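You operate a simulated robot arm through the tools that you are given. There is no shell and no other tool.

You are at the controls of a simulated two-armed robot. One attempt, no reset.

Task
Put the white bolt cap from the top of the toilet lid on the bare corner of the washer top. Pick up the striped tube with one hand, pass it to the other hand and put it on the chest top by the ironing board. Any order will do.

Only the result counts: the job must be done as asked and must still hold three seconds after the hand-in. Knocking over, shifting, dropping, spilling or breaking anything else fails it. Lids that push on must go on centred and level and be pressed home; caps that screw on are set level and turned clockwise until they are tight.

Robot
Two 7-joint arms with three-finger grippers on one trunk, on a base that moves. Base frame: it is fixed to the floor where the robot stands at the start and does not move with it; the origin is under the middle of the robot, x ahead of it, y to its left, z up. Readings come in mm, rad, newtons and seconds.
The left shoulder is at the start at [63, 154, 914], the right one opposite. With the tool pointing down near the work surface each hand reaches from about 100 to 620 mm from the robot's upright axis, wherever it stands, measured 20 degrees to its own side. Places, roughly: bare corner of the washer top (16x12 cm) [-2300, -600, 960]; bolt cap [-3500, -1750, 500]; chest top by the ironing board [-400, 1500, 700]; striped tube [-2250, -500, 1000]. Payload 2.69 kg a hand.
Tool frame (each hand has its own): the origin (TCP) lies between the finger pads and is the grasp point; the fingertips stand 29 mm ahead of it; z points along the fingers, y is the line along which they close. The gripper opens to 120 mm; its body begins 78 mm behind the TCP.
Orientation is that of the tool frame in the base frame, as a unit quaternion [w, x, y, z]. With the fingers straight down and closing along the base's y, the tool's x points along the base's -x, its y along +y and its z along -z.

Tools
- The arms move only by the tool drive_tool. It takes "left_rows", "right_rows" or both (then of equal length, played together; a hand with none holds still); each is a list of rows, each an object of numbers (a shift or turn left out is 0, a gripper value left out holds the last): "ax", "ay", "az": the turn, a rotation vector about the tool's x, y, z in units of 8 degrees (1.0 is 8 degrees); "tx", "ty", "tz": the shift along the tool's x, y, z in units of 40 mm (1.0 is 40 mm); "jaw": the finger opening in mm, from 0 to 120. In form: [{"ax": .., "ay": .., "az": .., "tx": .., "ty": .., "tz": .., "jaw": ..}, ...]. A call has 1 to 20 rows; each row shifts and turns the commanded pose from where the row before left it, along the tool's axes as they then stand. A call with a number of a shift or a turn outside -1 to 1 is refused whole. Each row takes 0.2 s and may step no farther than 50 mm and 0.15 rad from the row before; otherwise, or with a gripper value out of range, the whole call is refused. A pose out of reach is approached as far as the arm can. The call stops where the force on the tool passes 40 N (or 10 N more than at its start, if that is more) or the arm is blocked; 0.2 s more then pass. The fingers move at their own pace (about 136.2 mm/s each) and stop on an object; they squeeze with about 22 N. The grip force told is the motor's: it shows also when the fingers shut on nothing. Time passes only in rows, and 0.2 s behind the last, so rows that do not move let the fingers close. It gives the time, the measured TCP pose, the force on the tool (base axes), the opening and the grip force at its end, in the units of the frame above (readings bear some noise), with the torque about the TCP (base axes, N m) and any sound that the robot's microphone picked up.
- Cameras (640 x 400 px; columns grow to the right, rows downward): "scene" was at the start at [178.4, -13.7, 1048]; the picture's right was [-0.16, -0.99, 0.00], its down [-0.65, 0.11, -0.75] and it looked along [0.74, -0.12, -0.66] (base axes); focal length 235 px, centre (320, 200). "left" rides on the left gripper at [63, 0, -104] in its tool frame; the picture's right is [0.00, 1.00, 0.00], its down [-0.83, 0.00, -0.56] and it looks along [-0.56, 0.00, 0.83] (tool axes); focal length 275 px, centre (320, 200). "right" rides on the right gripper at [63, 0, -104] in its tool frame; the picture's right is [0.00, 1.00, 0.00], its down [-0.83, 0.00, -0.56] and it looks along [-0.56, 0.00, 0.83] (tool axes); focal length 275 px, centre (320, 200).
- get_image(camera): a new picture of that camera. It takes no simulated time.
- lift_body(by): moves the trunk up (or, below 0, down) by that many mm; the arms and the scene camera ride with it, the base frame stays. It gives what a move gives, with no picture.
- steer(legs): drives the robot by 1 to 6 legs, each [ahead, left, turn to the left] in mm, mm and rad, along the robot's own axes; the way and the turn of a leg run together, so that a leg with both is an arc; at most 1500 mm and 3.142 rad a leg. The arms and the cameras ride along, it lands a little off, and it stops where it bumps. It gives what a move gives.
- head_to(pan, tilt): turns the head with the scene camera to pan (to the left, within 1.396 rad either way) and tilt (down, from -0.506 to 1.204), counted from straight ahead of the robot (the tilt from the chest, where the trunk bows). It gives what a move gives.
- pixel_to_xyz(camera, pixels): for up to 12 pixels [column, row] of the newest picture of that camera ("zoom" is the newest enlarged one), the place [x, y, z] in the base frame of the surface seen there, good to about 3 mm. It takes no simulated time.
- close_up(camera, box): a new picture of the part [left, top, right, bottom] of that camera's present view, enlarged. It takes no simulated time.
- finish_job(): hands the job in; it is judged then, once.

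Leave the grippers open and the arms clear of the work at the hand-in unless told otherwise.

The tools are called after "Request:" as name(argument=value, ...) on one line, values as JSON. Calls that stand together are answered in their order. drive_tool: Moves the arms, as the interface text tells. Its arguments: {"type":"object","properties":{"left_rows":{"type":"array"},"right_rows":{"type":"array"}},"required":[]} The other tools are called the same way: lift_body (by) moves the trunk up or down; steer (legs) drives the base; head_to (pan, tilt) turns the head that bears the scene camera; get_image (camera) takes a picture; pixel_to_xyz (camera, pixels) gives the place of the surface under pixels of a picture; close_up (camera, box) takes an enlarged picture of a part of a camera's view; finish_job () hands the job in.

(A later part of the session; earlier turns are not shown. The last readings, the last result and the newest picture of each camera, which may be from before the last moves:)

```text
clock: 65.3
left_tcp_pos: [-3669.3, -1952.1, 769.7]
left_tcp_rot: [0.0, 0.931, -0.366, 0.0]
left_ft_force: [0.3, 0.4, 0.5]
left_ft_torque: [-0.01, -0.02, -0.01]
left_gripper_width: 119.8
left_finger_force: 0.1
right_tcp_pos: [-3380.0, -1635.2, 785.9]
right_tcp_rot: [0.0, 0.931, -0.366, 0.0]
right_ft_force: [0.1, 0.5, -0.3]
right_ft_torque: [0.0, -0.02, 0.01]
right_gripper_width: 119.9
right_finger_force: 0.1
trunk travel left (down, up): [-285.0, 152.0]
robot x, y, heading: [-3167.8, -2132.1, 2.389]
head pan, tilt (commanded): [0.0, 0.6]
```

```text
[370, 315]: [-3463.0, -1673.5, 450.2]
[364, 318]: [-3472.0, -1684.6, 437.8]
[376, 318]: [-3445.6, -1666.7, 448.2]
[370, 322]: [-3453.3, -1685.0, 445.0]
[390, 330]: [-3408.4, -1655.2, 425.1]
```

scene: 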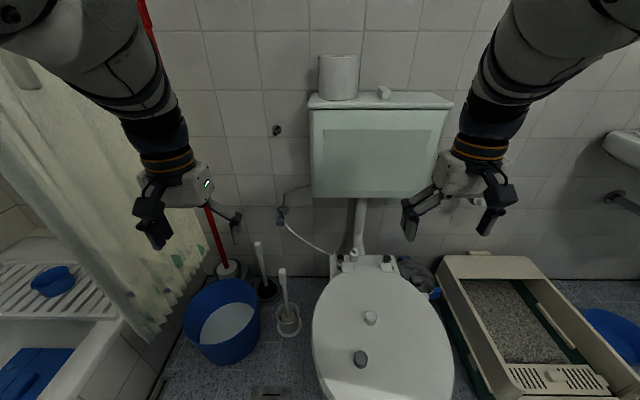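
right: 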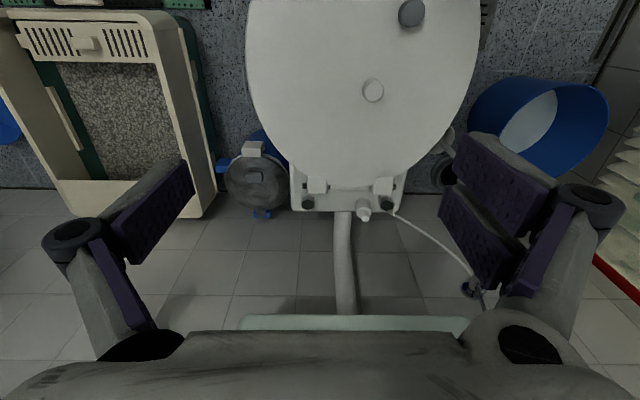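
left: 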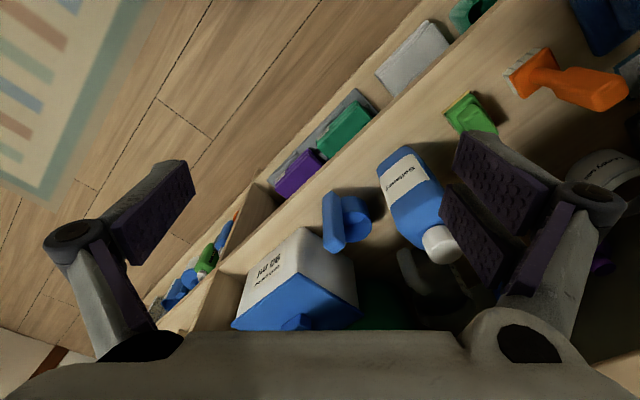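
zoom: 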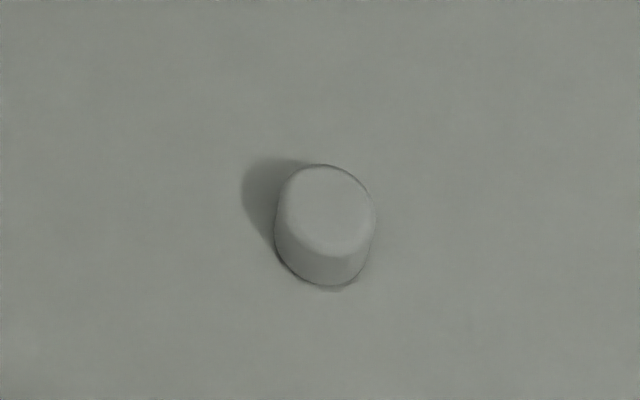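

Cap centre ≈ (-3460, -1673), top z≈450, lid z≈425.5, about 28 mm wide. Right hand needs 33 mm ahead and 82 mm left. I'll do that at height and narrow the jaw to 75, then lower the trunk.

Request:
drive_tool(right_rows=[{"tx": -0.41, "ty": 0.7, "jaw": 75}, {"tx": -0.41, "ty": 0.7}, {"ty": 0.655}, {}])

Request:
lift_body(by=-240)

Request:
get_image(camera="right")

Request:
get_image(camera="scene")

```text
clock: 66.3
left_tcp_pos: [-3669.9, -1953.0, 770.0]
left_tcp_rot: [0.0, 0.93, -0.367, 0.001]
left_ft_force: [0.7, -0.9, -0.4]
left_ft_torque: [0.04, 0.01, 0.0]
left_gripper_width: 119.7
left_finger_force: 0.0
right_tcp_pos: [-3460.5, -1670.7, 784.9]
right_tcp_rot: [0.001, 0.93, -0.367, 0.0]
right_ft_force: [-0.3, -0.3, -0.9]
right_ft_torque: [-0.03, 0.01, 0.0]
right_gripper_width: 75.3
right_finger_force: 0.1
trunk travel left (down, up): [-285.0, 152.0]
robot x, y, heading: [-3168.7, -2131.9, 2.394]
head pan, tilt (commanded): [0.0, 0.6]
```

```text
clock: 68.5
left_tcp_pos: [-3674.9, -1950.1, 431.6]
left_tcp_rot: [0.044, 0.924, -0.362, 0.117]
left_ft_force: [0.4, 0.5, -0.1]
left_ft_torque: [0.02, 0.02, 0.0]
left_gripper_width: 120.1
left_finger_force: 0.0
right_tcp_pos: [-3473.6, -1670.2, 455.1]
right_tcp_rot: [0.049, 0.926, -0.361, 0.098]
right_ft_force: [-16.2, -31.0, 72.0]
right_ft_torque: [-1.61, 2.74, 1.16]
right_gripper_width: 59.3
right_finger_force: 29.2
trunk travel left (down, up): [-56.0, 382.0]
robot x, y, heading: [-3163.5, -2135.1, 2.389]
head pan, tilt (commanded): [0.0, 0.6]
stopped: the force on the tool passed its limit at 53 N (the readings are from after the stop); the commanded pose is now the measured one
```

```text
taken
```

right: 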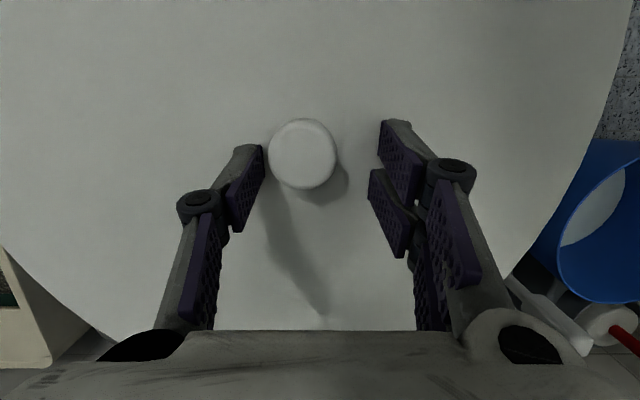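

```text
taken
```

scene: 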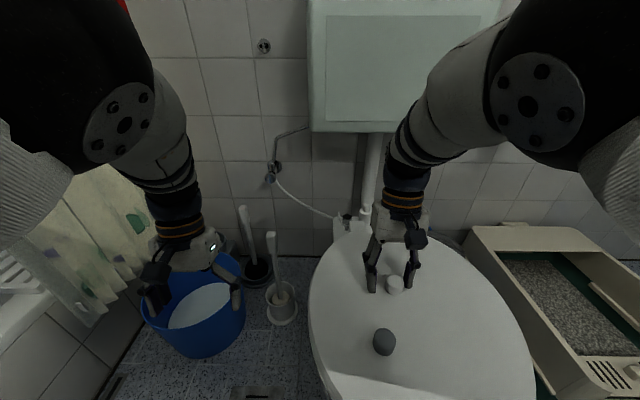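

The trunk bows as it lowers, so the hands came down further than the trunk travel, and the right fingers pressed on the lid (72 N). I back off at once by raising the trunk 40 mm.

Request:
lift_body(by=40)

Request:
get_image(camera="right")

Request:
get_image(camera="scene")

```text
clock: 69.3
left_tcp_pos: [-3675.8, -1948.4, 467.7]
left_tcp_rot: [0.045, 0.923, -0.363, 0.12]
left_ft_force: [0.9, -0.1, -0.6]
left_ft_torque: [0.0, 0.0, 0.05]
left_gripper_width: 119.9
left_finger_force: 0.0
right_tcp_pos: [-3466.8, -1666.5, 486.3]
right_tcp_rot: [0.044, 0.924, -0.363, 0.107]
right_ft_force: [-0.1, -0.6, -0.3]
right_ft_torque: [-0.01, 0.02, -0.03]
right_gripper_width: 75.2
right_finger_force: 0.1
trunk travel left (down, up): [-96.0, 342.0]
robot x, y, heading: [-3165.1, -2131.7, 2.387]
head pan, tilt (commanded): [0.0, 0.6]
```

```text
taken
```

right: 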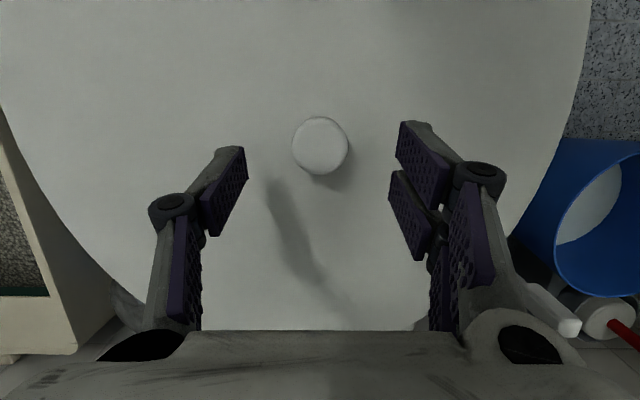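

```text
taken
```

scene: 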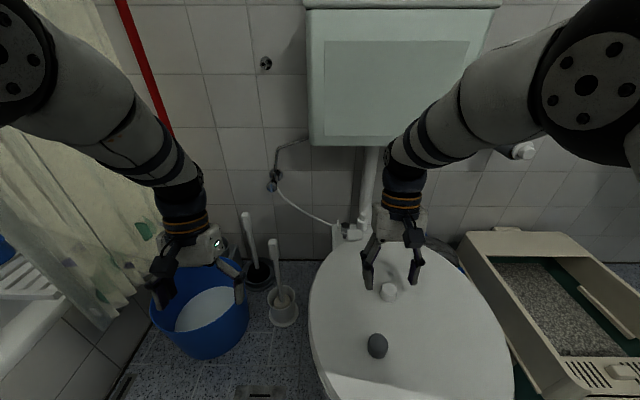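

The cap still stands at (320, 145) in the wrist picture and nothing else moved. The right tool is now tilted ~13° backward. First lift slightly and re-level the right tool (turn about tool y by -13.3°), likewise the left.

Request:
drive_tool(right_rows=[{"tz": -0.5}, {"ay": -0.83}, {"ay": -0.83}, {}], left_rows=[{"tz": -0.5}, {"ay": -0.83, "tz": -0.3}, {"ay": -0.83, "tz": -0.3}, {}])

Request:
get_image(camera="right")

Request:
get_image(camera="scene")

```text
clock: 70.3
left_tcp_pos: [-3713.9, -1933.0, 492.1]
left_tcp_rot: [0.003, 0.931, -0.366, 0.013]
left_ft_force: [-0.5, -0.2, 0.7]
left_ft_torque: [0.02, 0.0, -0.01]
left_gripper_width: 119.9
left_finger_force: 0.0
left hand out of reach, approached as far as the arm can: row 2, 3
right_tcp_pos: [-3487.5, -1642.6, 491.9]
right_tcp_rot: [0.003, 0.931, -0.366, 0.001]
right_ft_force: [0.3, 0.3, -0.9]
right_ft_torque: [0.02, -0.03, 0.01]
right_gripper_width: 75.0
right_finger_force: 0.0
right hand out of reach, approached as far as the arm can: row 2, 3
trunk travel left (down, up): [-96.0, 342.0]
robot x, y, heading: [-3168.2, -2133.7, 2.388]
head pan, tilt (commanded): [0.0, 0.6]
```

```text
taken
```

right: 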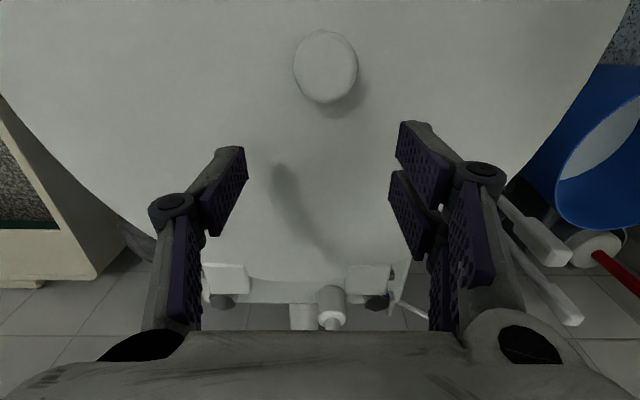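

```text
taken
```

scene: 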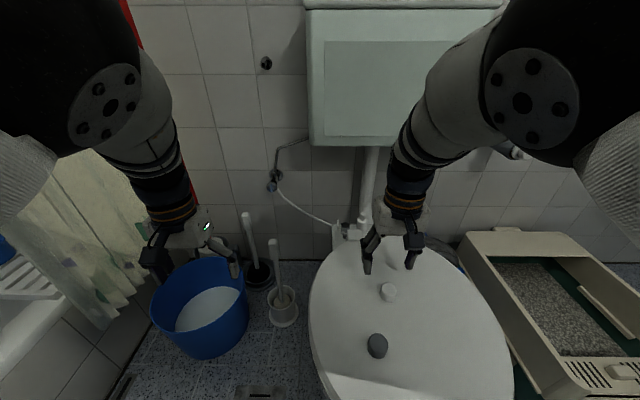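

Level now, but the arm is folded to its inner limit, so the hand ended 40 mm too far ahead. I'll raise the trunk 30 mm, then back the base 60 mm.

Request:
lift_body(by=30)

Request:
steer(legs=[[-60, 0, 0]])

Request:
get_image(camera="right")

```text
clock: 71.1
left_tcp_pos: [-3712.6, -1933.7, 522.8]
left_tcp_rot: [0.002, 0.931, -0.366, 0.012]
left_ft_force: [0.5, -0.2, -0.3]
left_ft_torque: [-0.04, 0.01, -0.02]
left_gripper_width: 119.9
left_finger_force: 0.0
right_tcp_pos: [-3487.6, -1641.8, 519.3]
right_tcp_rot: [0.002, 0.931, -0.366, 0.0]
right_ft_force: [-0.7, 0.9, -0.3]
right_ft_torque: [0.02, 0.01, 0.02]
right_gripper_width: 75.1
right_finger_force: 0.0
trunk travel left (down, up): [-126.0, 312.0]
robot x, y, heading: [-3164.8, -2137.8, 2.39]
head pan, tilt (commanded): [0.0, 0.6]
```

```text
clock: 72.0
left_tcp_pos: [-3668.9, -1975.0, 522.0]
left_tcp_rot: [0.003, 0.931, -0.365, 0.012]
left_ft_force: [0.0, -0.8, -0.6]
left_ft_torque: [0.02, 0.01, -0.01]
left_gripper_width: 119.9
left_finger_force: 0.0
right_tcp_pos: [-3444.6, -1682.9, 521.6]
right_tcp_rot: [0.002, 0.931, -0.366, 0.001]
right_ft_force: [0.8, 0.3, -0.2]
right_ft_torque: [0.02, 0.01, 0.03]
right_gripper_width: 75.0
right_finger_force: 0.1
trunk travel left (down, up): [-126.0, 312.0]
robot x, y, heading: [-3121.3, -2169.6, 2.391]
head pan, tilt (commanded): [0.0, 0.6]
```

```text
taken
```

right: 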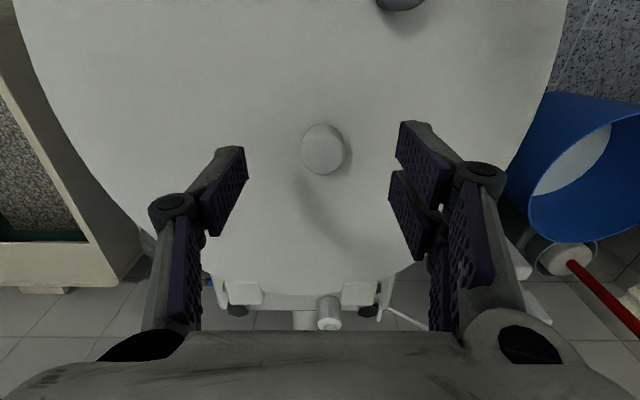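

Cap at (322, 148). Re-measuring it.

Request:
pixel_to_xyz(camera="right", pixels=[[322, 148], [303, 150], [342, 150], [322, 127], [322, 170], [280, 100], [395, 3]])

```text
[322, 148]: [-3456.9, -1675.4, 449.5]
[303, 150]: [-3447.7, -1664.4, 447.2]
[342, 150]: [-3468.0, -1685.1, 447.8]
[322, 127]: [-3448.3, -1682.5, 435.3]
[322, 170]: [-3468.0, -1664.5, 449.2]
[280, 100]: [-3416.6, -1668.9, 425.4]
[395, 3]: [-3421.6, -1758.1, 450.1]
```

Cap centre (-3458, -1674.5). Moving 15 mm ahead, 3 mm left, and descending to z≈475 first.

Request:
drive_tool(right_rows=[{"tx": -0.39, "ty": 0.075}, {"tz": 0.4}, {"tz": 0.4}, {"tz": 0.36}, {}])

Request:
get_image(camera="right")

```text
clock: 73.2
left_tcp_pos: [-3669.8, -1974.9, 522.4]
left_tcp_rot: [0.003, 0.931, -0.365, 0.011]
left_ft_force: [-0.8, -0.1, -0.6]
left_ft_torque: [0.02, 0.02, -0.01]
left_gripper_width: 120.1
left_finger_force: 0.0
right_tcp_pos: [-3458.4, -1677.2, 474.9]
right_tcp_rot: [0.001, 0.931, -0.365, 0.0]
right_ft_force: [0.5, -0.5, 0.4]
right_ft_torque: [0.01, 0.02, 0.0]
right_gripper_width: 74.8
right_finger_force: 0.0
trunk travel left (down, up): [-126.0, 312.0]
robot x, y, heading: [-3123.1, -2173.8, 2.391]
head pan, tilt (commanded): [0.0, 0.6]
```

```text
taken
```

right: 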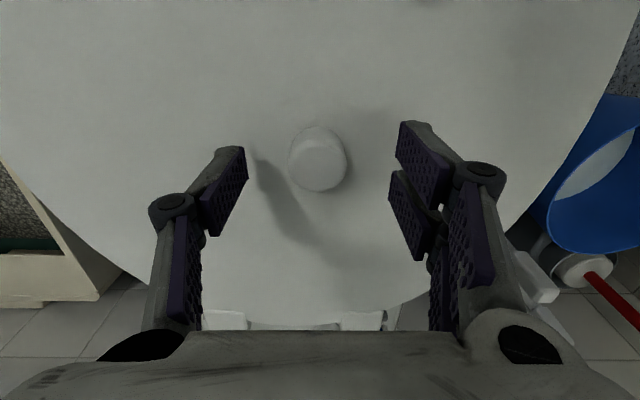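

The cap sits between the fingers at (318, 162). Descending 17 mm so the tips are just above the lid.

Request:
drive_tool(right_rows=[{"tz": 0.22}, {"tz": 0.2}, {}])

Request:
get_image(camera="right")

```text
clock: 74.0
left_tcp_pos: [-3669.7, -1975.1, 522.9]
left_tcp_rot: [0.003, 0.931, -0.365, 0.012]
left_ft_force: [-0.4, -0.7, -0.2]
left_ft_torque: [-0.02, 0.0, 0.01]
left_gripper_width: 120.2
left_finger_force: 0.0
right_tcp_pos: [-3458.0, -1675.0, 458.9]
right_tcp_rot: [0.002, 0.931, -0.366, 0.001]
right_ft_force: [0.3, -0.2, 0.0]
right_ft_torque: [0.01, 0.0, 0.02]
right_gripper_width: 74.8
right_finger_force: 0.0
trunk travel left (down, up): [-126.0, 312.0]
robot x, y, heading: [-3124.4, -2170.8, 2.388]
head pan, tilt (commanded): [0.0, 0.6]
```

```text
taken
```

right: 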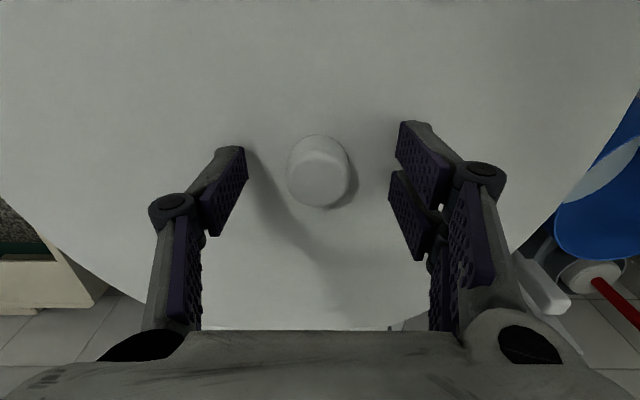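

No contact force. Now closing on the cap.

Request:
drive_tool(right_rows=[{"jaw": 40}, {"jaw": 15}, {"jaw": 15}, {"jaw": 15}])

Request:
get_image(camera="right")

```text
clock: 75.0
left_tcp_pos: [-3669.9, -1974.7, 522.5]
left_tcp_rot: [0.003, 0.931, -0.366, 0.013]
left_ft_force: [1.1, 0.7, -0.3]
left_ft_torque: [0.0, 0.0, 0.0]
left_gripper_width: 120.0
left_finger_force: 0.2
right_tcp_pos: [-3457.7, -1675.6, 457.6]
right_tcp_rot: [0.003, 0.931, -0.366, 0.0]
right_ft_force: [0.7, 0.0, 0.4]
right_ft_torque: [0.0, 0.01, 0.0]
right_gripper_width: 29.2
right_finger_force: 22.4
trunk travel left (down, up): [-126.0, 312.0]
robot x, y, heading: [-3123.3, -2170.3, 2.391]
head pan, tilt (commanded): [0.0, 0.6]
```

```text
taken
```

right: 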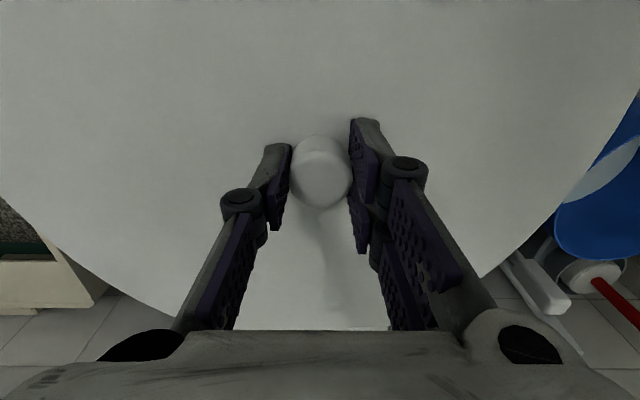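

Gripped at 29.2 mm with 22 N. Lifting it 60 mm.

Request:
drive_tool(right_rows=[{"tz": -0.3, "jaw": 15}, {"tz": -0.4, "jaw": 15}, {"tz": -0.8, "jaw": 15}, {"jaw": 15}])

Request:
get_image(camera="right")

Request:
get_image(camera="scene")

```text
clock: 76.0
left_tcp_pos: [-3670.4, -1974.8, 522.6]
left_tcp_rot: [0.004, 0.93, -0.367, 0.012]
left_ft_force: [0.5, -1.8, -0.1]
left_ft_torque: [-0.02, -0.03, 0.0]
left_gripper_width: 119.9
left_finger_force: 0.1
right_tcp_pos: [-3457.9, -1675.2, 517.2]
right_tcp_rot: [0.003, 0.93, -0.366, 0.0]
right_ft_force: [-0.3, 0.2, -0.5]
right_ft_torque: [0.02, 0.0, -0.03]
right_gripper_width: 28.8
right_finger_force: 22.1
trunk travel left (down, up): [-126.0, 312.0]
robot x, y, heading: [-3119.9, -2173.4, 2.392]
head pan, tilt (commanded): [0.0, 0.6]
```

```text
taken
```

right: 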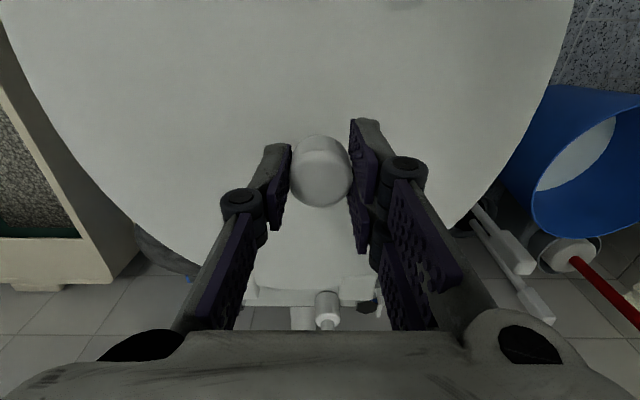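

```text
taken
```

scene: 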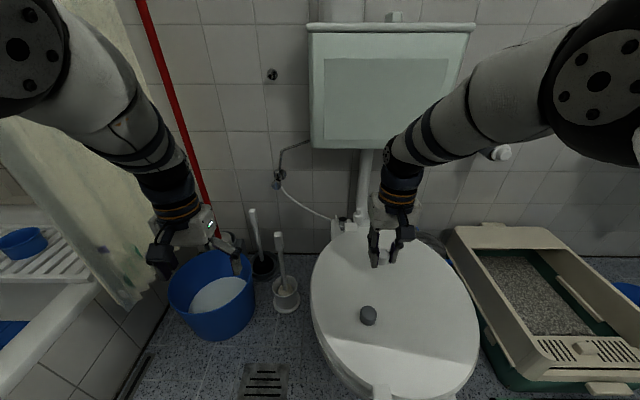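

Cap held. I'll back the base 260 mm away from the toilet, then raise the trunk in steps while watching the tilt.

Request:
steer(legs=[[-260, 0, 0]])

Request:
lift_body(by=80)

Request:
lift_body(by=80)

```text
clock: 77.9
left_tcp_pos: [-3478.2, -2153.3, 522.9]
left_tcp_rot: [0.003, 0.931, -0.365, 0.012]
left_ft_force: [0.1, 0.6, 0.5]
left_ft_torque: [-0.02, 0.01, 0.01]
left_gripper_width: 119.8
left_finger_force: 0.1
right_tcp_pos: [-3266.4, -1853.4, 517.6]
right_tcp_rot: [0.002, 0.93, -0.366, 0.0]
right_ft_force: [0.1, -1.0, 0.3]
right_ft_torque: [0.0, -0.01, 0.01]
right_gripper_width: 29.4
right_finger_force: 22.6
trunk travel left (down, up): [-126.0, 312.0]
robot x, y, heading: [-2929.0, -2349.8, 2.392]
head pan, tilt (commanded): [0.0, 0.6]
```

```text
clock: 79.1
left_tcp_pos: [-3477.1, -2153.2, 602.2]
left_tcp_rot: [0.003, 0.931, -0.366, 0.012]
left_ft_force: [-0.2, 0.3, 0.1]
left_ft_torque: [0.01, 0.03, 0.02]
left_gripper_width: 119.9
left_finger_force: 0.0
right_tcp_pos: [-3266.3, -1853.6, 596.9]
right_tcp_rot: [0.002, 0.93, -0.367, 0.001]
right_ft_force: [-0.2, 0.4, -0.7]
right_ft_torque: [0.02, -0.01, 0.0]
right_gripper_width: 29.1
right_finger_force: 21.6
trunk travel left (down, up): [-206.0, 232.0]
robot x, y, heading: [-2932.2, -2353.6, 2.394]
head pan, tilt (commanded): [0.0, 0.6]
```

```text
clock: 80.3
left_tcp_pos: [-3478.4, -2153.6, 681.6]
left_tcp_rot: [0.003, 0.931, -0.366, 0.013]
left_ft_force: [-0.7, 0.4, 0.6]
left_ft_torque: [-0.02, -0.02, -0.01]
left_gripper_width: 120.0
left_finger_force: 0.1
right_tcp_pos: [-3266.1, -1853.3, 677.1]
right_tcp_rot: [0.001, 0.93, -0.367, 0.001]
right_ft_force: [-0.2, 0.0, -1.1]
right_ft_torque: [-0.02, 0.0, 0.01]
right_gripper_width: 29.1
right_finger_force: 22.2
trunk travel left (down, up): [-286.0, 152.0]
robot x, y, heading: [-2934.1, -2353.2, 2.391]
head pan, tilt (commanded): [0.0, 0.6]
```

No tilt change so far. Raising the rest of the way in two steps.

Request:
lift_body(by=76)

Request:
get_image(camera="scene")

```text
clock: 81.4
left_tcp_pos: [-3478.1, -2152.5, 757.7]
left_tcp_rot: [0.003, 0.931, -0.365, 0.013]
left_ft_force: [0.0, 0.2, 0.3]
left_ft_torque: [0.02, 0.0, -0.02]
left_gripper_width: 120.0
left_finger_force: 0.0
right_tcp_pos: [-3265.3, -1853.2, 752.5]
right_tcp_rot: [0.002, 0.93, -0.367, 0.001]
right_ft_force: [0.3, 0.2, 0.0]
right_ft_torque: [0.01, -0.01, -0.01]
right_gripper_width: 29.0
right_finger_force: 22.3
trunk travel left (down, up): [-362.0, 76.0]
robot x, y, heading: [-2936.0, -2348.8, 2.393]
head pan, tilt (commanded): [0.0, 0.6]
```

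```text
taken
```

scene: 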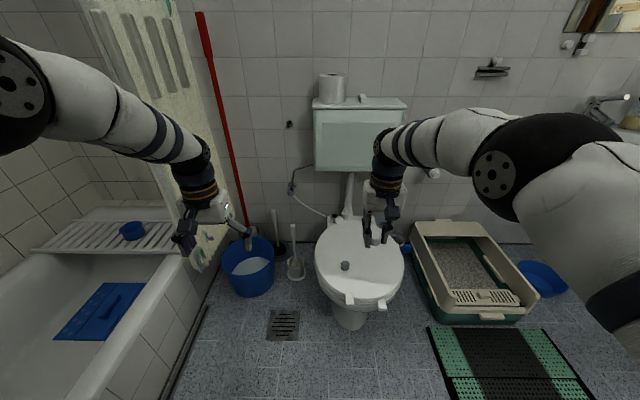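

Raise the trunk the last 76 mm, then test raising both hands for the washer height (960 mm).

Request:
lift_body(by=76)

Request:
drive_tool(right_rows=[{"tz": -0.7, "tx": -0.3, "jaw": 15}, {"tz": -0.7, "tx": -0.3, "jaw": 15}, {"tz": -0.7, "jaw": 15}, {"tz": -0.7, "jaw": 15}, {"tz": -0.7, "jaw": 15}], left_rows=[{"tz": -0.7, "tx": -0.3}, {"tz": -0.7, "tx": -0.3}, {"tz": -0.7}, {"tz": -0.7}, {"tz": -0.7}])

```text
clock: 82.5
left_tcp_pos: [-3477.7, -2152.5, 831.9]
left_tcp_rot: [0.003, 0.93, -0.366, 0.015]
left_ft_force: [0.5, 0.2, -0.2]
left_ft_torque: [0.01, 0.01, 0.01]
left_gripper_width: 120.0
left_finger_force: 0.1
right_tcp_pos: [-3270.1, -1850.7, 915.3]
right_tcp_rot: [-0.025, 0.928, -0.366, -0.072]
right_ft_force: [-0.5, 0.3, -0.3]
right_ft_torque: [-0.01, 0.0, 0.01]
right_gripper_width: 29.2
right_finger_force: 22.4
trunk travel left (down, up): [-438.0, 0.0]
robot x, y, heading: [-2931.4, -2355.1, 2.396]
head pan, tilt (commanded): [0.0, 0.6]
```

```text
clock: 83.7
left_tcp_pos: [-3484.8, -2146.3, 972.9]
left_tcp_rot: [0.002, 0.931, -0.365, 0.012]
left_ft_force: [0.1, -0.3, 0.8]
left_ft_torque: [0.0, -0.02, 0.05]
left_gripper_width: 120.2
left_finger_force: 0.0
left hand out of reach, approached as far as the arm can: row 2, 3, 4, 5
right_tcp_pos: [-3239.3, -1864.6, 1055.4]
right_tcp_rot: [-0.027, 0.927, -0.366, -0.075]
right_ft_force: [-0.7, -0.1, 0.1]
right_ft_torque: [0.02, 0.03, 0.0]
right_gripper_width: 29.4
right_finger_force: 22.1
right hand out of reach, approached as far as the arm can: row 1, 2, 4
trunk travel left (down, up): [-438.0, 0.0]
robot x, y, heading: [-2928.5, -2352.2, 2.395]
head pan, tilt (commanded): [0.0, 0.6]
```

The right hand rose to z 1055 but is tilted ~9° forward. I'll level it (turn about tool y by +9.1°) and raise the left a bit more.

Request:
drive_tool(right_rows=[{"ay": 0.57, "jaw": 15}, {"ay": 0.57, "jaw": 15}, {"jaw": 15}], left_rows=[{"tz": -0.6, "tx": -0.3}, {"tz": -0.6, "tx": -0.3}, {"tz": -0.6}])

Request:
get_image(camera="right")

Request:
get_image(camera="scene")

```text
clock: 84.5
left_tcp_pos: [-3473.6, -2151.2, 1016.0]
left_tcp_rot: [0.003, 0.931, -0.366, 0.013]
left_ft_force: [0.3, 0.2, 0.1]
left_ft_torque: [-0.03, 0.0, 0.03]
left_gripper_width: 120.0
left_finger_force: 0.2
left hand out of reach, approached as far as the arm can: row 1, 2, 3
right_tcp_pos: [-3202.8, -1882.8, 1063.6]
right_tcp_rot: [0.003, 0.931, -0.366, 0.001]
right_ft_force: [-0.5, 0.5, 0.4]
right_ft_torque: [-0.01, -0.03, 0.0]
right_gripper_width: 29.2
right_finger_force: 22.0
right hand out of reach, approached as far as the arm can: row 1, 2
trunk travel left (down, up): [-438.0, 0.0]
robot x, y, heading: [-2931.6, -2351.5, 2.39]
head pan, tilt (commanded): [0.0, 0.6]
```

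```text
taken
```

right: 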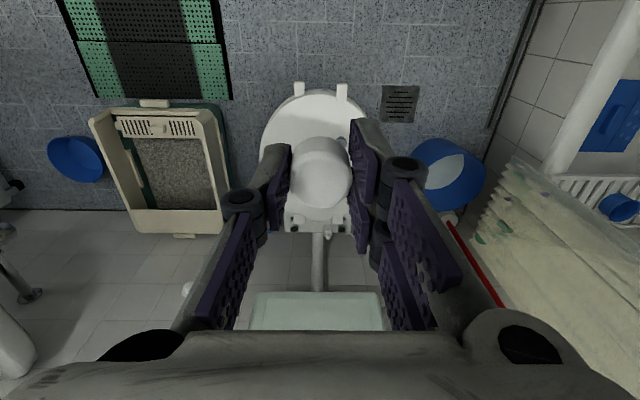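

```text
taken
```

scene: 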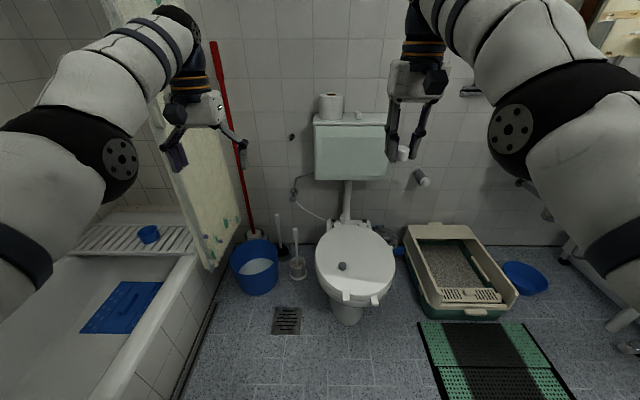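

Both hands are above 1 m now. I'll measure how far out the elbows are.

Request:
pixel_to_xyz(camera="scene", pixels=[[515, 125], [580, 90], [620, 200], [560, 60], [110, 155], [70, 120], [30, 200], [10, 290]])

```text
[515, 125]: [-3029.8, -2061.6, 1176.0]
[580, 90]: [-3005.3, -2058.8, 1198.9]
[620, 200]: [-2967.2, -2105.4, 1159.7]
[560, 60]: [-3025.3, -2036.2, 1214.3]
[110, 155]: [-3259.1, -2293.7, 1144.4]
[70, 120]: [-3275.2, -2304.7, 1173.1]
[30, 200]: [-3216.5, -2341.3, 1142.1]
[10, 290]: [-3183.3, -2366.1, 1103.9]
```

Elbows stay within ±250 mm. Driving sideways to the right along the room towards the washer, with a diagonal at the end to clear mat and slippers.

Request:
steer(legs=[[0, -1170, 0], [170, -250, 0]])

Request:
get_image(camera="scene")

Request:
get_image(camera="right")

```text
clock: 95.9
left_tcp_pos: [-2625.3, -999.5, 1013.7]
left_tcp_rot: [0.003, 0.93, -0.367, 0.013]
left_ft_force: [-0.3, 0.3, -0.4]
left_ft_torque: [0.0, 0.02, -0.01]
left_gripper_width: 120.0
left_finger_force: 0.1
right_tcp_pos: [-2354.0, -730.6, 1062.8]
right_tcp_rot: [0.003, 0.93, -0.367, 0.0]
right_ft_force: [-0.9, 0.7, -0.6]
right_ft_torque: [-0.02, -0.03, 0.01]
right_gripper_width: 28.7
right_finger_force: 21.9
trunk travel left (down, up): [-438.0, 0.0]
robot x, y, heading: [-2084.0, -1203.0, 2.39]
head pan, tilt (commanded): [0.0, 0.6]
```

```text
taken
```

scene: 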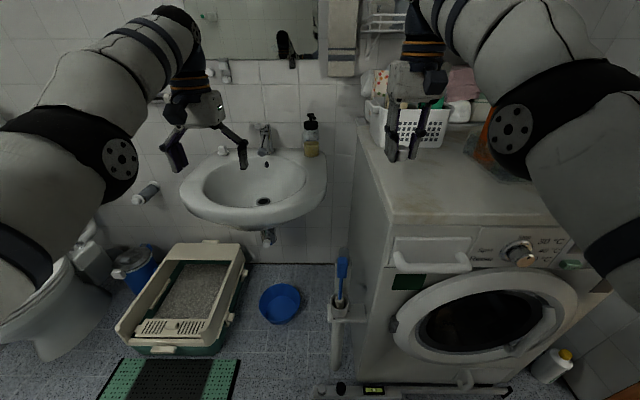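

```text
taken
```

right: 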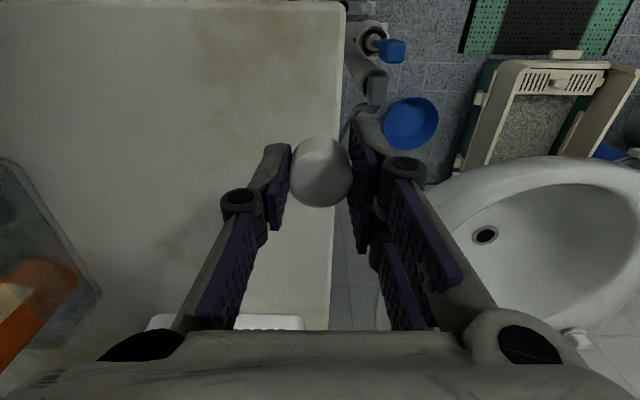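

The washer top is in front; the basket stands at its back, front-left area is bare. Measuring the washer top and what stands on it.

Request:
pixel_to_xyz(camera="scene", pixels=[[392, 218], [362, 150], [375, 170], [420, 190], [460, 200], [550, 222], [400, 170], [415, 140], [385, 140], [480, 150], [520, 195], [460, 160]])

Request:
close_up(camera="scene", box=[340, 60, 600, 240])

Request:
pixel_to_xyz(camera="right", pixels=[[320, 20], [342, 5], [330, 310], [280, 310], [200, 200], [150, 100], [300, 100], [250, 40], [60, 200], [100, 290], [30, 300], [322, 200]])

```text
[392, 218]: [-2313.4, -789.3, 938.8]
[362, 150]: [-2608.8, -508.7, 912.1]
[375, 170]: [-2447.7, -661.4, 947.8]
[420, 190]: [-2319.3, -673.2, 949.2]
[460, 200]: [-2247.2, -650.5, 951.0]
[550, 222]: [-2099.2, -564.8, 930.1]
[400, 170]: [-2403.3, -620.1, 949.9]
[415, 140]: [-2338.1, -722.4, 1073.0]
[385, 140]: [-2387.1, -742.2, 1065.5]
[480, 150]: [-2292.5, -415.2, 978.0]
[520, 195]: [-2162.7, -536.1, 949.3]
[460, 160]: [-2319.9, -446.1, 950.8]
```

```text
2.22 times, centred on (470, 150) of scene
```

zoom: 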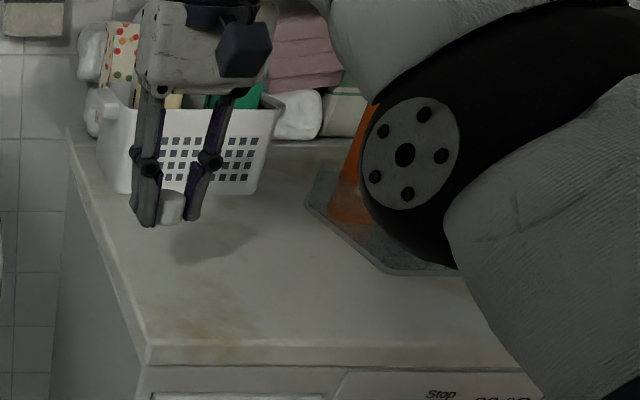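

```text
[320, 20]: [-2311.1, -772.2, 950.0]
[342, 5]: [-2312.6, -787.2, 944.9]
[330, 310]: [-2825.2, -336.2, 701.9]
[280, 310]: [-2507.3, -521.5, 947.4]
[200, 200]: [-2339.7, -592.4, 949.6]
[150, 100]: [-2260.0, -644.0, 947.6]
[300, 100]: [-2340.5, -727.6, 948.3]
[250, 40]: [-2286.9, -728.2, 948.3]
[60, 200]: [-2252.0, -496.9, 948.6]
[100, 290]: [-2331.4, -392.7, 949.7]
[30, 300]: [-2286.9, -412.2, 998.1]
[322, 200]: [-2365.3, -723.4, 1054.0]
```

Washer top z≈949, front-left corner at (-2313, -787). I'll aim the cap at about (-2303, -645). Strafing the base 97 mm right brings the hand nearly there.

Request:
steer(legs=[[0, -97, 0]])

Request:
get_image(camera="right")

Request:
get_image(camera="left")

```text
clock: 97.3
left_tcp_pos: [-2558.5, -926.3, 1015.4]
left_tcp_rot: [0.002, 0.93, -0.367, 0.012]
left_ft_force: [0.7, 0.4, 0.3]
left_ft_torque: [-0.07, 0.05, -0.03]
left_gripper_width: 120.3
left_finger_force: 0.1
right_tcp_pos: [-2286.7, -657.0, 1063.6]
right_tcp_rot: [0.003, 0.93, -0.368, 0.0]
right_ft_force: [1.1, -0.2, 0.3]
right_ft_torque: [-0.01, 0.01, -0.01]
right_gripper_width: 29.3
right_finger_force: 22.3
trunk travel left (down, up): [-438.0, 0.0]
robot x, y, heading: [-2019.1, -1131.3, 2.387]
head pan, tilt (commanded): [0.0, 0.6]
```

```text
taken
```

right: 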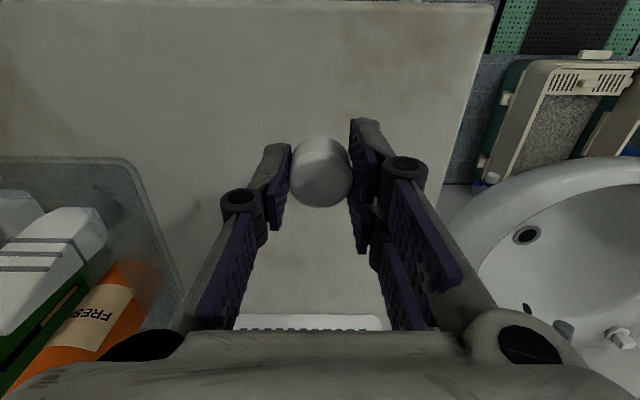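

```text
taken
```

left: 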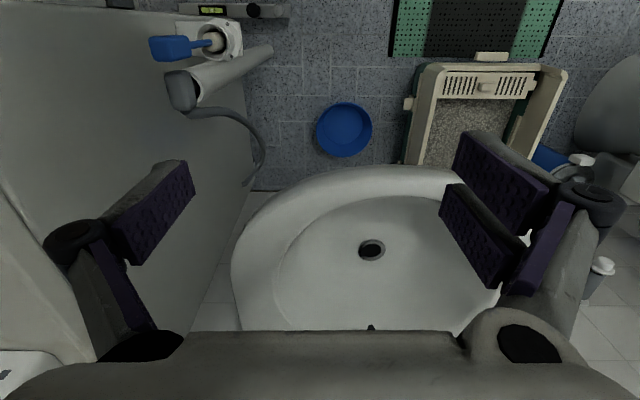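

Now I see the tray on the left of the wrist picture with a white tube with grey stripes at about (45, 250), an orange bottle beside it. First place the cap: moving the hand to the target. Measuring the surface beneath and tray edge.

Request:
pixel_to_xyz(camera="right", pixels=[[300, 260], [300, 100], [130, 165], [60, 160], [40, 225], [75, 215], [20, 270], [60, 290], [90, 320], [110, 270], [180, 290], [322, 315]])

Request:
close_up(camera="right", box=[0, 130, 240, 400])

```text
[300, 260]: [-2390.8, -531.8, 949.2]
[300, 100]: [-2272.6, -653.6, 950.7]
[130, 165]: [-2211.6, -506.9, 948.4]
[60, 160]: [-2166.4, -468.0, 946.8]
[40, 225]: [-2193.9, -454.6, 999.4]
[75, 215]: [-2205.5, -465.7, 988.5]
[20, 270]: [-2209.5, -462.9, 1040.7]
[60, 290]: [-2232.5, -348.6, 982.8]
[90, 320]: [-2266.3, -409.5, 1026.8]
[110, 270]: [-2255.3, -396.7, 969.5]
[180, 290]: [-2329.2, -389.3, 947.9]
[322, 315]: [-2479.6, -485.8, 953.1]
```

```text
1.48 times, centred on (120, 265) of right
```

zoom: 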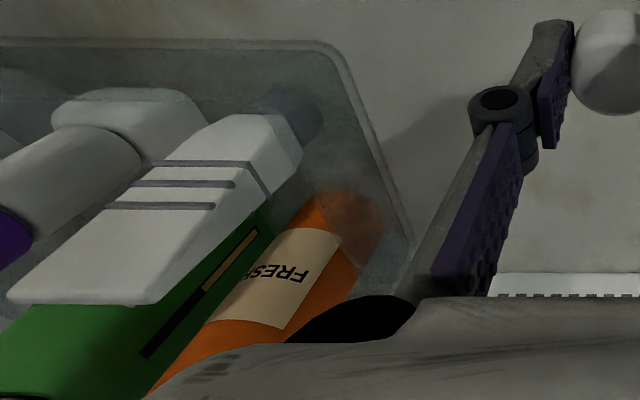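

The striped tube stands cap-down in the tub. Now lowering the cap: 20 mm ahead, 2 mm left, then down to z≈988.

Request:
drive_tool(right_rows=[{"tx": -0.5, "ty": 0.06, "jaw": 15}, {"tz": 0.6, "jaw": 15}, {"tz": 0.6, "jaw": 15}, {"tz": 0.6, "jaw": 15}, {"jaw": 15}])

Request:
get_image(camera="right")

Request:
get_image(camera="scene")

```text
clock: 98.5
left_tcp_pos: [-2558.8, -927.5, 1014.9]
left_tcp_rot: [0.002, 0.93, -0.367, 0.013]
left_ft_force: [0.3, -0.3, -0.4]
left_ft_torque: [0.01, 0.0, 0.01]
left_gripper_width: 120.1
left_finger_force: 0.2
right_tcp_pos: [-2303.3, -646.8, 997.4]
right_tcp_rot: [0.004, 0.93, -0.367, 0.002]
right_ft_force: [0.4, -0.2, -0.2]
right_ft_torque: [-0.03, -0.02, -0.03]
right_gripper_width: 29.1
right_finger_force: 22.0
right hand out of reach, approached as far as the arm can: row 1, 2, 3, 4
trunk travel left (down, up): [-438.0, 0.0]
robot x, y, heading: [-2018.5, -1127.0, 2.387]
head pan, tilt (commanded): [0.0, 0.6]
```

```text
taken
```

right: 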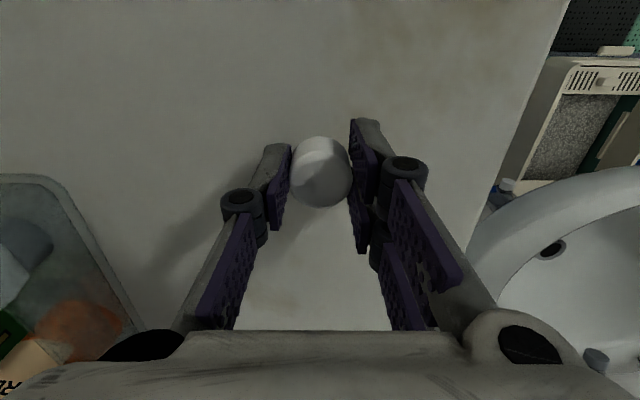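

```text
taken
```

scene: 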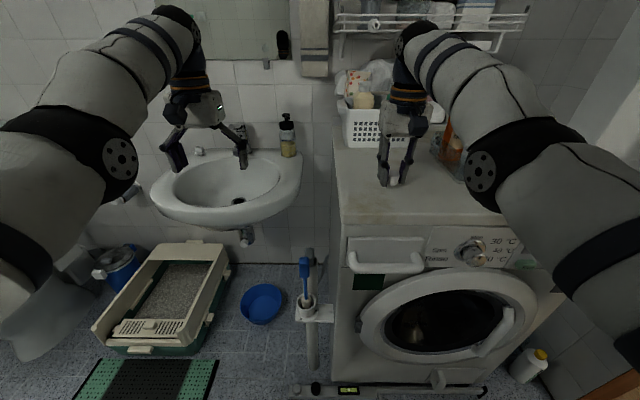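

TCP at z 997; about 15 mm to go. Down 11 mm.

Request:
drive_tool(right_rows=[{"tz": 0.15, "jaw": 15}, {"tz": 0.12, "jaw": 15}, {"jaw": 15}])

```text
clock: 99.3
left_tcp_pos: [-2558.1, -927.1, 1014.2]
left_tcp_rot: [0.003, 0.93, -0.367, 0.012]
left_ft_force: [0.0, -0.2, 0.2]
left_ft_torque: [0.0, 0.03, 0.01]
left_gripper_width: 119.9
left_finger_force: 0.1
right_tcp_pos: [-2305.8, -645.0, 984.4]
right_tcp_rot: [0.003, 0.93, -0.367, 0.001]
right_ft_force: [0.2, 0.2, -0.1]
right_ft_torque: [-0.01, 0.0, -0.01]
right_gripper_width: 29.1
right_finger_force: 22.3
trunk travel left (down, up): [-438.0, 0.0]
robot x, y, heading: [-2016.5, -1128.8, 2.391]
head pan, tilt (commanded): [0.0, 0.6]
```

TCP at 984.4, no contact yet. Two more 1.2 mm steps.

Request:
drive_tool(right_rows=[{"tz": 0.03, "jaw": 15}, {"tz": 0.03, "jaw": 15}, {"jaw": 15}])

Request:
close_up(camera="scene", box=[350, 140, 450, 210])

```text
clock: 100.1
left_tcp_pos: [-2558.5, -928.8, 1013.8]
left_tcp_rot: [0.004, 0.93, -0.367, 0.013]
left_ft_force: [0.4, 1.0, 0.5]
left_ft_torque: [0.02, 0.02, 0.01]
left_gripper_width: 120.0
left_finger_force: 0.1
right_tcp_pos: [-2306.6, -644.1, 984.1]
right_tcp_rot: [0.002, 0.93, -0.367, 0.001]
right_ft_force: [0.8, 0.4, -0.1]
right_ft_torque: [0.02, 0.0, -0.02]
right_gripper_width: 29.1
right_finger_force: 21.9
right hand out of reach, approached as far as the arm can: row 1
trunk travel left (down, up): [-438.0, 0.0]
robot x, y, heading: [-2019.4, -1130.5, 2.387]
head pan, tilt (commanded): [0.0, 0.6]
```

```text
5.71 times, centred on (400, 175) of scene
```

zoom: 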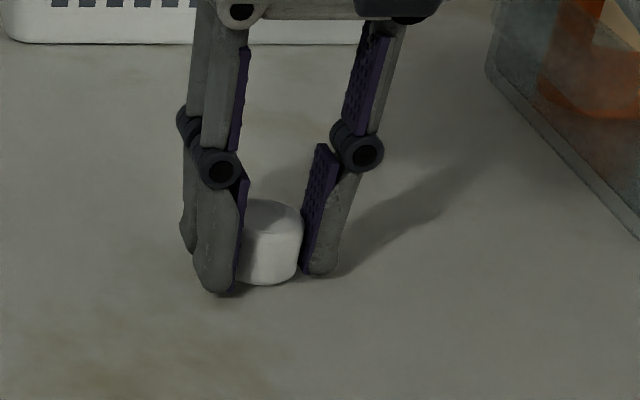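

Very close to the surface, still no force. Another 3 mm down.

Request:
drive_tool(right_rows=[{"tz": 0.04, "jaw": 15}, {"tz": 0.04, "jaw": 15}, {"jaw": 15}])

```text
clock: 100.9
left_tcp_pos: [-2557.5, -928.9, 1015.5]
left_tcp_rot: [0.003, 0.93, -0.367, 0.013]
left_ft_force: [0.9, -1.2, 0.0]
left_ft_torque: [0.0, -0.01, 0.0]
left_gripper_width: 120.2
left_finger_force: 0.0
right_tcp_pos: [-2306.1, -644.3, 981.6]
right_tcp_rot: [0.002, 0.93, -0.368, 0.0]
right_ft_force: [-0.2, 0.7, 8.0]
right_ft_torque: [0.05, 0.02, 0.01]
right_gripper_width: 29.2
right_finger_force: 22.6
trunk travel left (down, up): [-438.0, 0.0]
robot x, y, heading: [-2014.5, -1129.9, 2.388]
head pan, tilt (commanded): [0.0, 0.6]
```

Contact: 8 N upward at z 981.6. Opening the fingers slowly to release.

Request:
drive_tool(right_rows=[{"jaw": 34}, {"jaw": 45}, {"jaw": 60}, {"jaw": 75}, {}])

Request:
get_image(camera="right")

```text
clock: 102.1
left_tcp_pos: [-2558.2, -927.4, 1015.5]
left_tcp_rot: [0.004, 0.93, -0.367, 0.013]
left_ft_force: [0.4, 0.3, -0.4]
left_ft_torque: [-0.01, 0.0, -0.02]
left_gripper_width: 119.9
left_finger_force: 0.1
right_tcp_pos: [-2305.7, -643.9, 979.7]
right_tcp_rot: [0.003, 0.93, -0.367, 0.002]
right_ft_force: [-0.6, 1.0, 0.0]
right_ft_torque: [-0.01, -0.02, -0.02]
right_gripper_width: 75.1
right_finger_force: 0.0
trunk travel left (down, up): [-438.0, 0.0]
robot x, y, heading: [-2017.0, -1128.1, 2.389]
head pan, tilt (commanded): [0.0, 0.6]
```

```text
taken
```

right: 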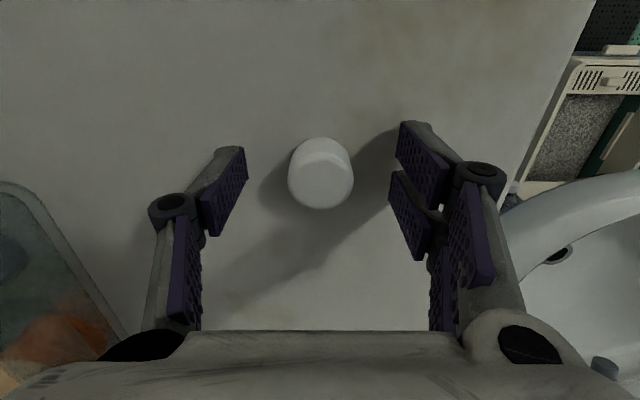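

The cap stands upright at (320, 172). Raising the hand straight up clear of it.

Request:
drive_tool(right_rows=[{"tz": -0.4}, {"tz": -0.6}, {"tz": -0.8}, {"tz": -0.8}, {}])

Request:
get_image(camera="right")

Request:
get_image(camera="scene")

```text
clock: 103.3
left_tcp_pos: [-2558.0, -927.7, 1013.5]
left_tcp_rot: [0.004, 0.93, -0.367, 0.014]
left_ft_force: [-0.2, -0.9, 0.0]
left_ft_torque: [0.0, -0.04, 0.0]
left_gripper_width: 119.9
left_finger_force: 0.1
right_tcp_pos: [-2281.5, -662.0, 1077.2]
right_tcp_rot: [0.003, 0.93, -0.367, 0.0]
right_ft_force: [-1.4, 1.0, 0.0]
right_ft_torque: [-0.01, -0.03, -0.02]
right_gripper_width: 75.1
right_finger_force: 0.0
right hand out of reach, approached as far as the arm can: row 2, 3, 4
trunk travel left (down, up): [-438.0, 0.0]
robot x, y, heading: [-2017.6, -1127.8, 2.392]
head pan, tilt (commanded): [0.0, 0.6]
```

```text
taken
```

right: 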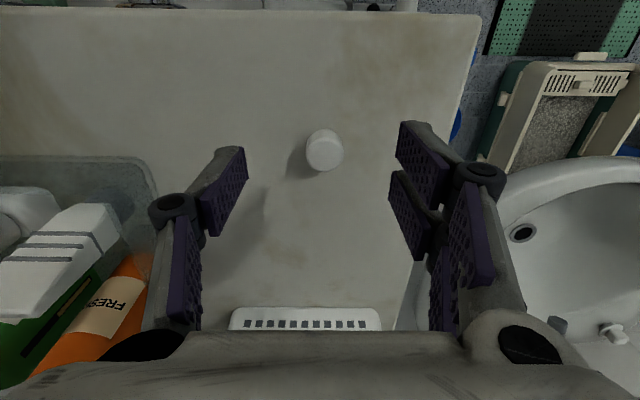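

```text
taken
```

scene: 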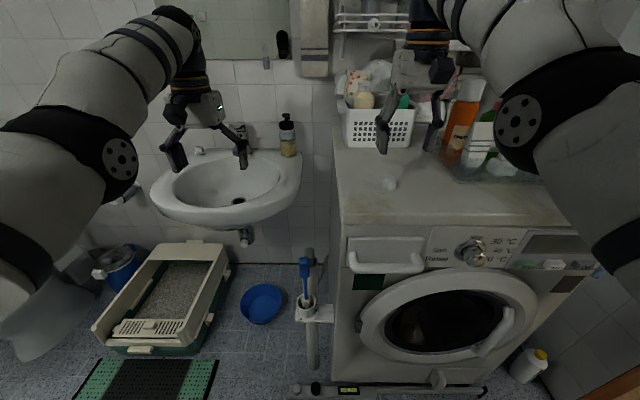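

The cap is placed at (390, 184). Now the tube: zooming into the tub area in the scene picture.

Request:
close_up(camera="scene", box=[420, 60, 560, 200])

Request:
pixel_to_xyz(camera="right", pixels=[[320, 145], [20, 285], [65, 245], [90, 215], [115, 225], [60, 210], [30, 310], [20, 205], [150, 190], [80, 160], [105, 300], [100, 240]])

```text
2.86 times, centred on (490, 130) of scene
```

zoom: 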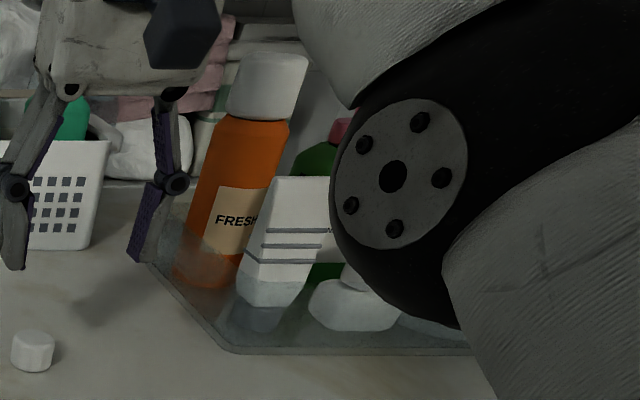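

```text
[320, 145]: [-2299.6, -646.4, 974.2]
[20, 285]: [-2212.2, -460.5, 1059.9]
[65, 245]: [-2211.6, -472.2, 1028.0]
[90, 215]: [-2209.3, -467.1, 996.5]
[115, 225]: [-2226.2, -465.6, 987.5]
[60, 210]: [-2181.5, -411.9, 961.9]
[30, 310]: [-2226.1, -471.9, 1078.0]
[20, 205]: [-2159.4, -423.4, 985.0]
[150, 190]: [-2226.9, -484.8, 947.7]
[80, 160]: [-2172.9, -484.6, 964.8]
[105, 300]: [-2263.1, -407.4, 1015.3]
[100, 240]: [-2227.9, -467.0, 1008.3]
```

The tube stands cap-down in the clear tub at about (-2215, -465), top near z 1080, between the orange spray and a green bottle. My elbow hides part. I'll back off 300 mm to see the whole tub.

Request:
steer(legs=[[-300, 0, 0]])

Request:
head_to(pan=-0.3, tilt=0.45)

Request:
get_image(camera="scene")

```text
clock: 104.6
left_tcp_pos: [-2470.9, -1007.1, 1016.6]
left_tcp_rot: [0.002, 0.929, -0.369, 0.012]
left_ft_force: [1.2, -1.5, 0.5]
left_ft_torque: [0.06, 0.04, 0.04]
left_gripper_width: 120.0
left_finger_force: 0.1
right_tcp_pos: [-2191.7, -743.1, 1079.7]
right_tcp_rot: [0.001, 0.93, -0.369, -0.001]
right_ft_force: [0.6, -1.1, 0.4]
right_ft_torque: [0.05, 0.03, -0.02]
right_gripper_width: 74.9
right_finger_force: 0.1
trunk travel left (down, up): [-438.0, 0.0]
robot x, y, heading: [-1931.2, -1213.6, 2.383]
head pan, tilt (commanded): [0.0, 0.6]
stopped in leg 1: the robot was blocked; the commanded pose is now the measured one
```

```text
clock: 105.4
left_tcp_pos: [-2472.4, -1005.7, 1013.2]
left_tcp_rot: [0.004, 0.929, -0.369, 0.014]
left_ft_force: [0.8, 0.3, 0.1]
left_ft_torque: [0.02, 0.01, 0.0]
left_gripper_width: 120.2
left_finger_force: 0.0
right_tcp_pos: [-2193.7, -739.9, 1076.0]
right_tcp_rot: [0.002, 0.93, -0.368, 0.002]
right_ft_force: [-0.5, -0.2, 0.6]
right_ft_torque: [-0.01, 0.0, 0.02]
right_gripper_width: 74.8
right_finger_force: 0.1
trunk travel left (down, up): [-438.0, 0.0]
robot x, y, heading: [-1929.3, -1208.6, 2.384]
head pan, tilt (commanded): [-0.3, 0.45]
```

```text
taken
```

scene: 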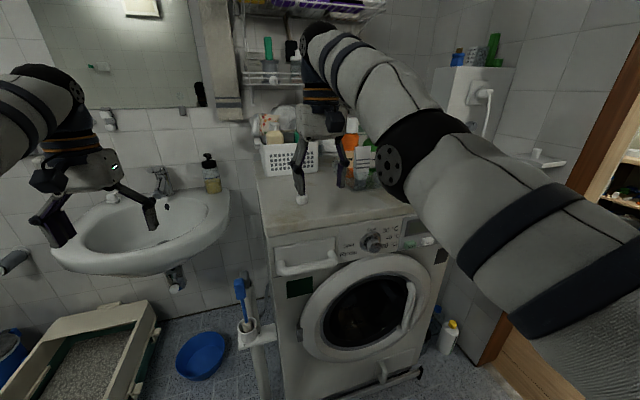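

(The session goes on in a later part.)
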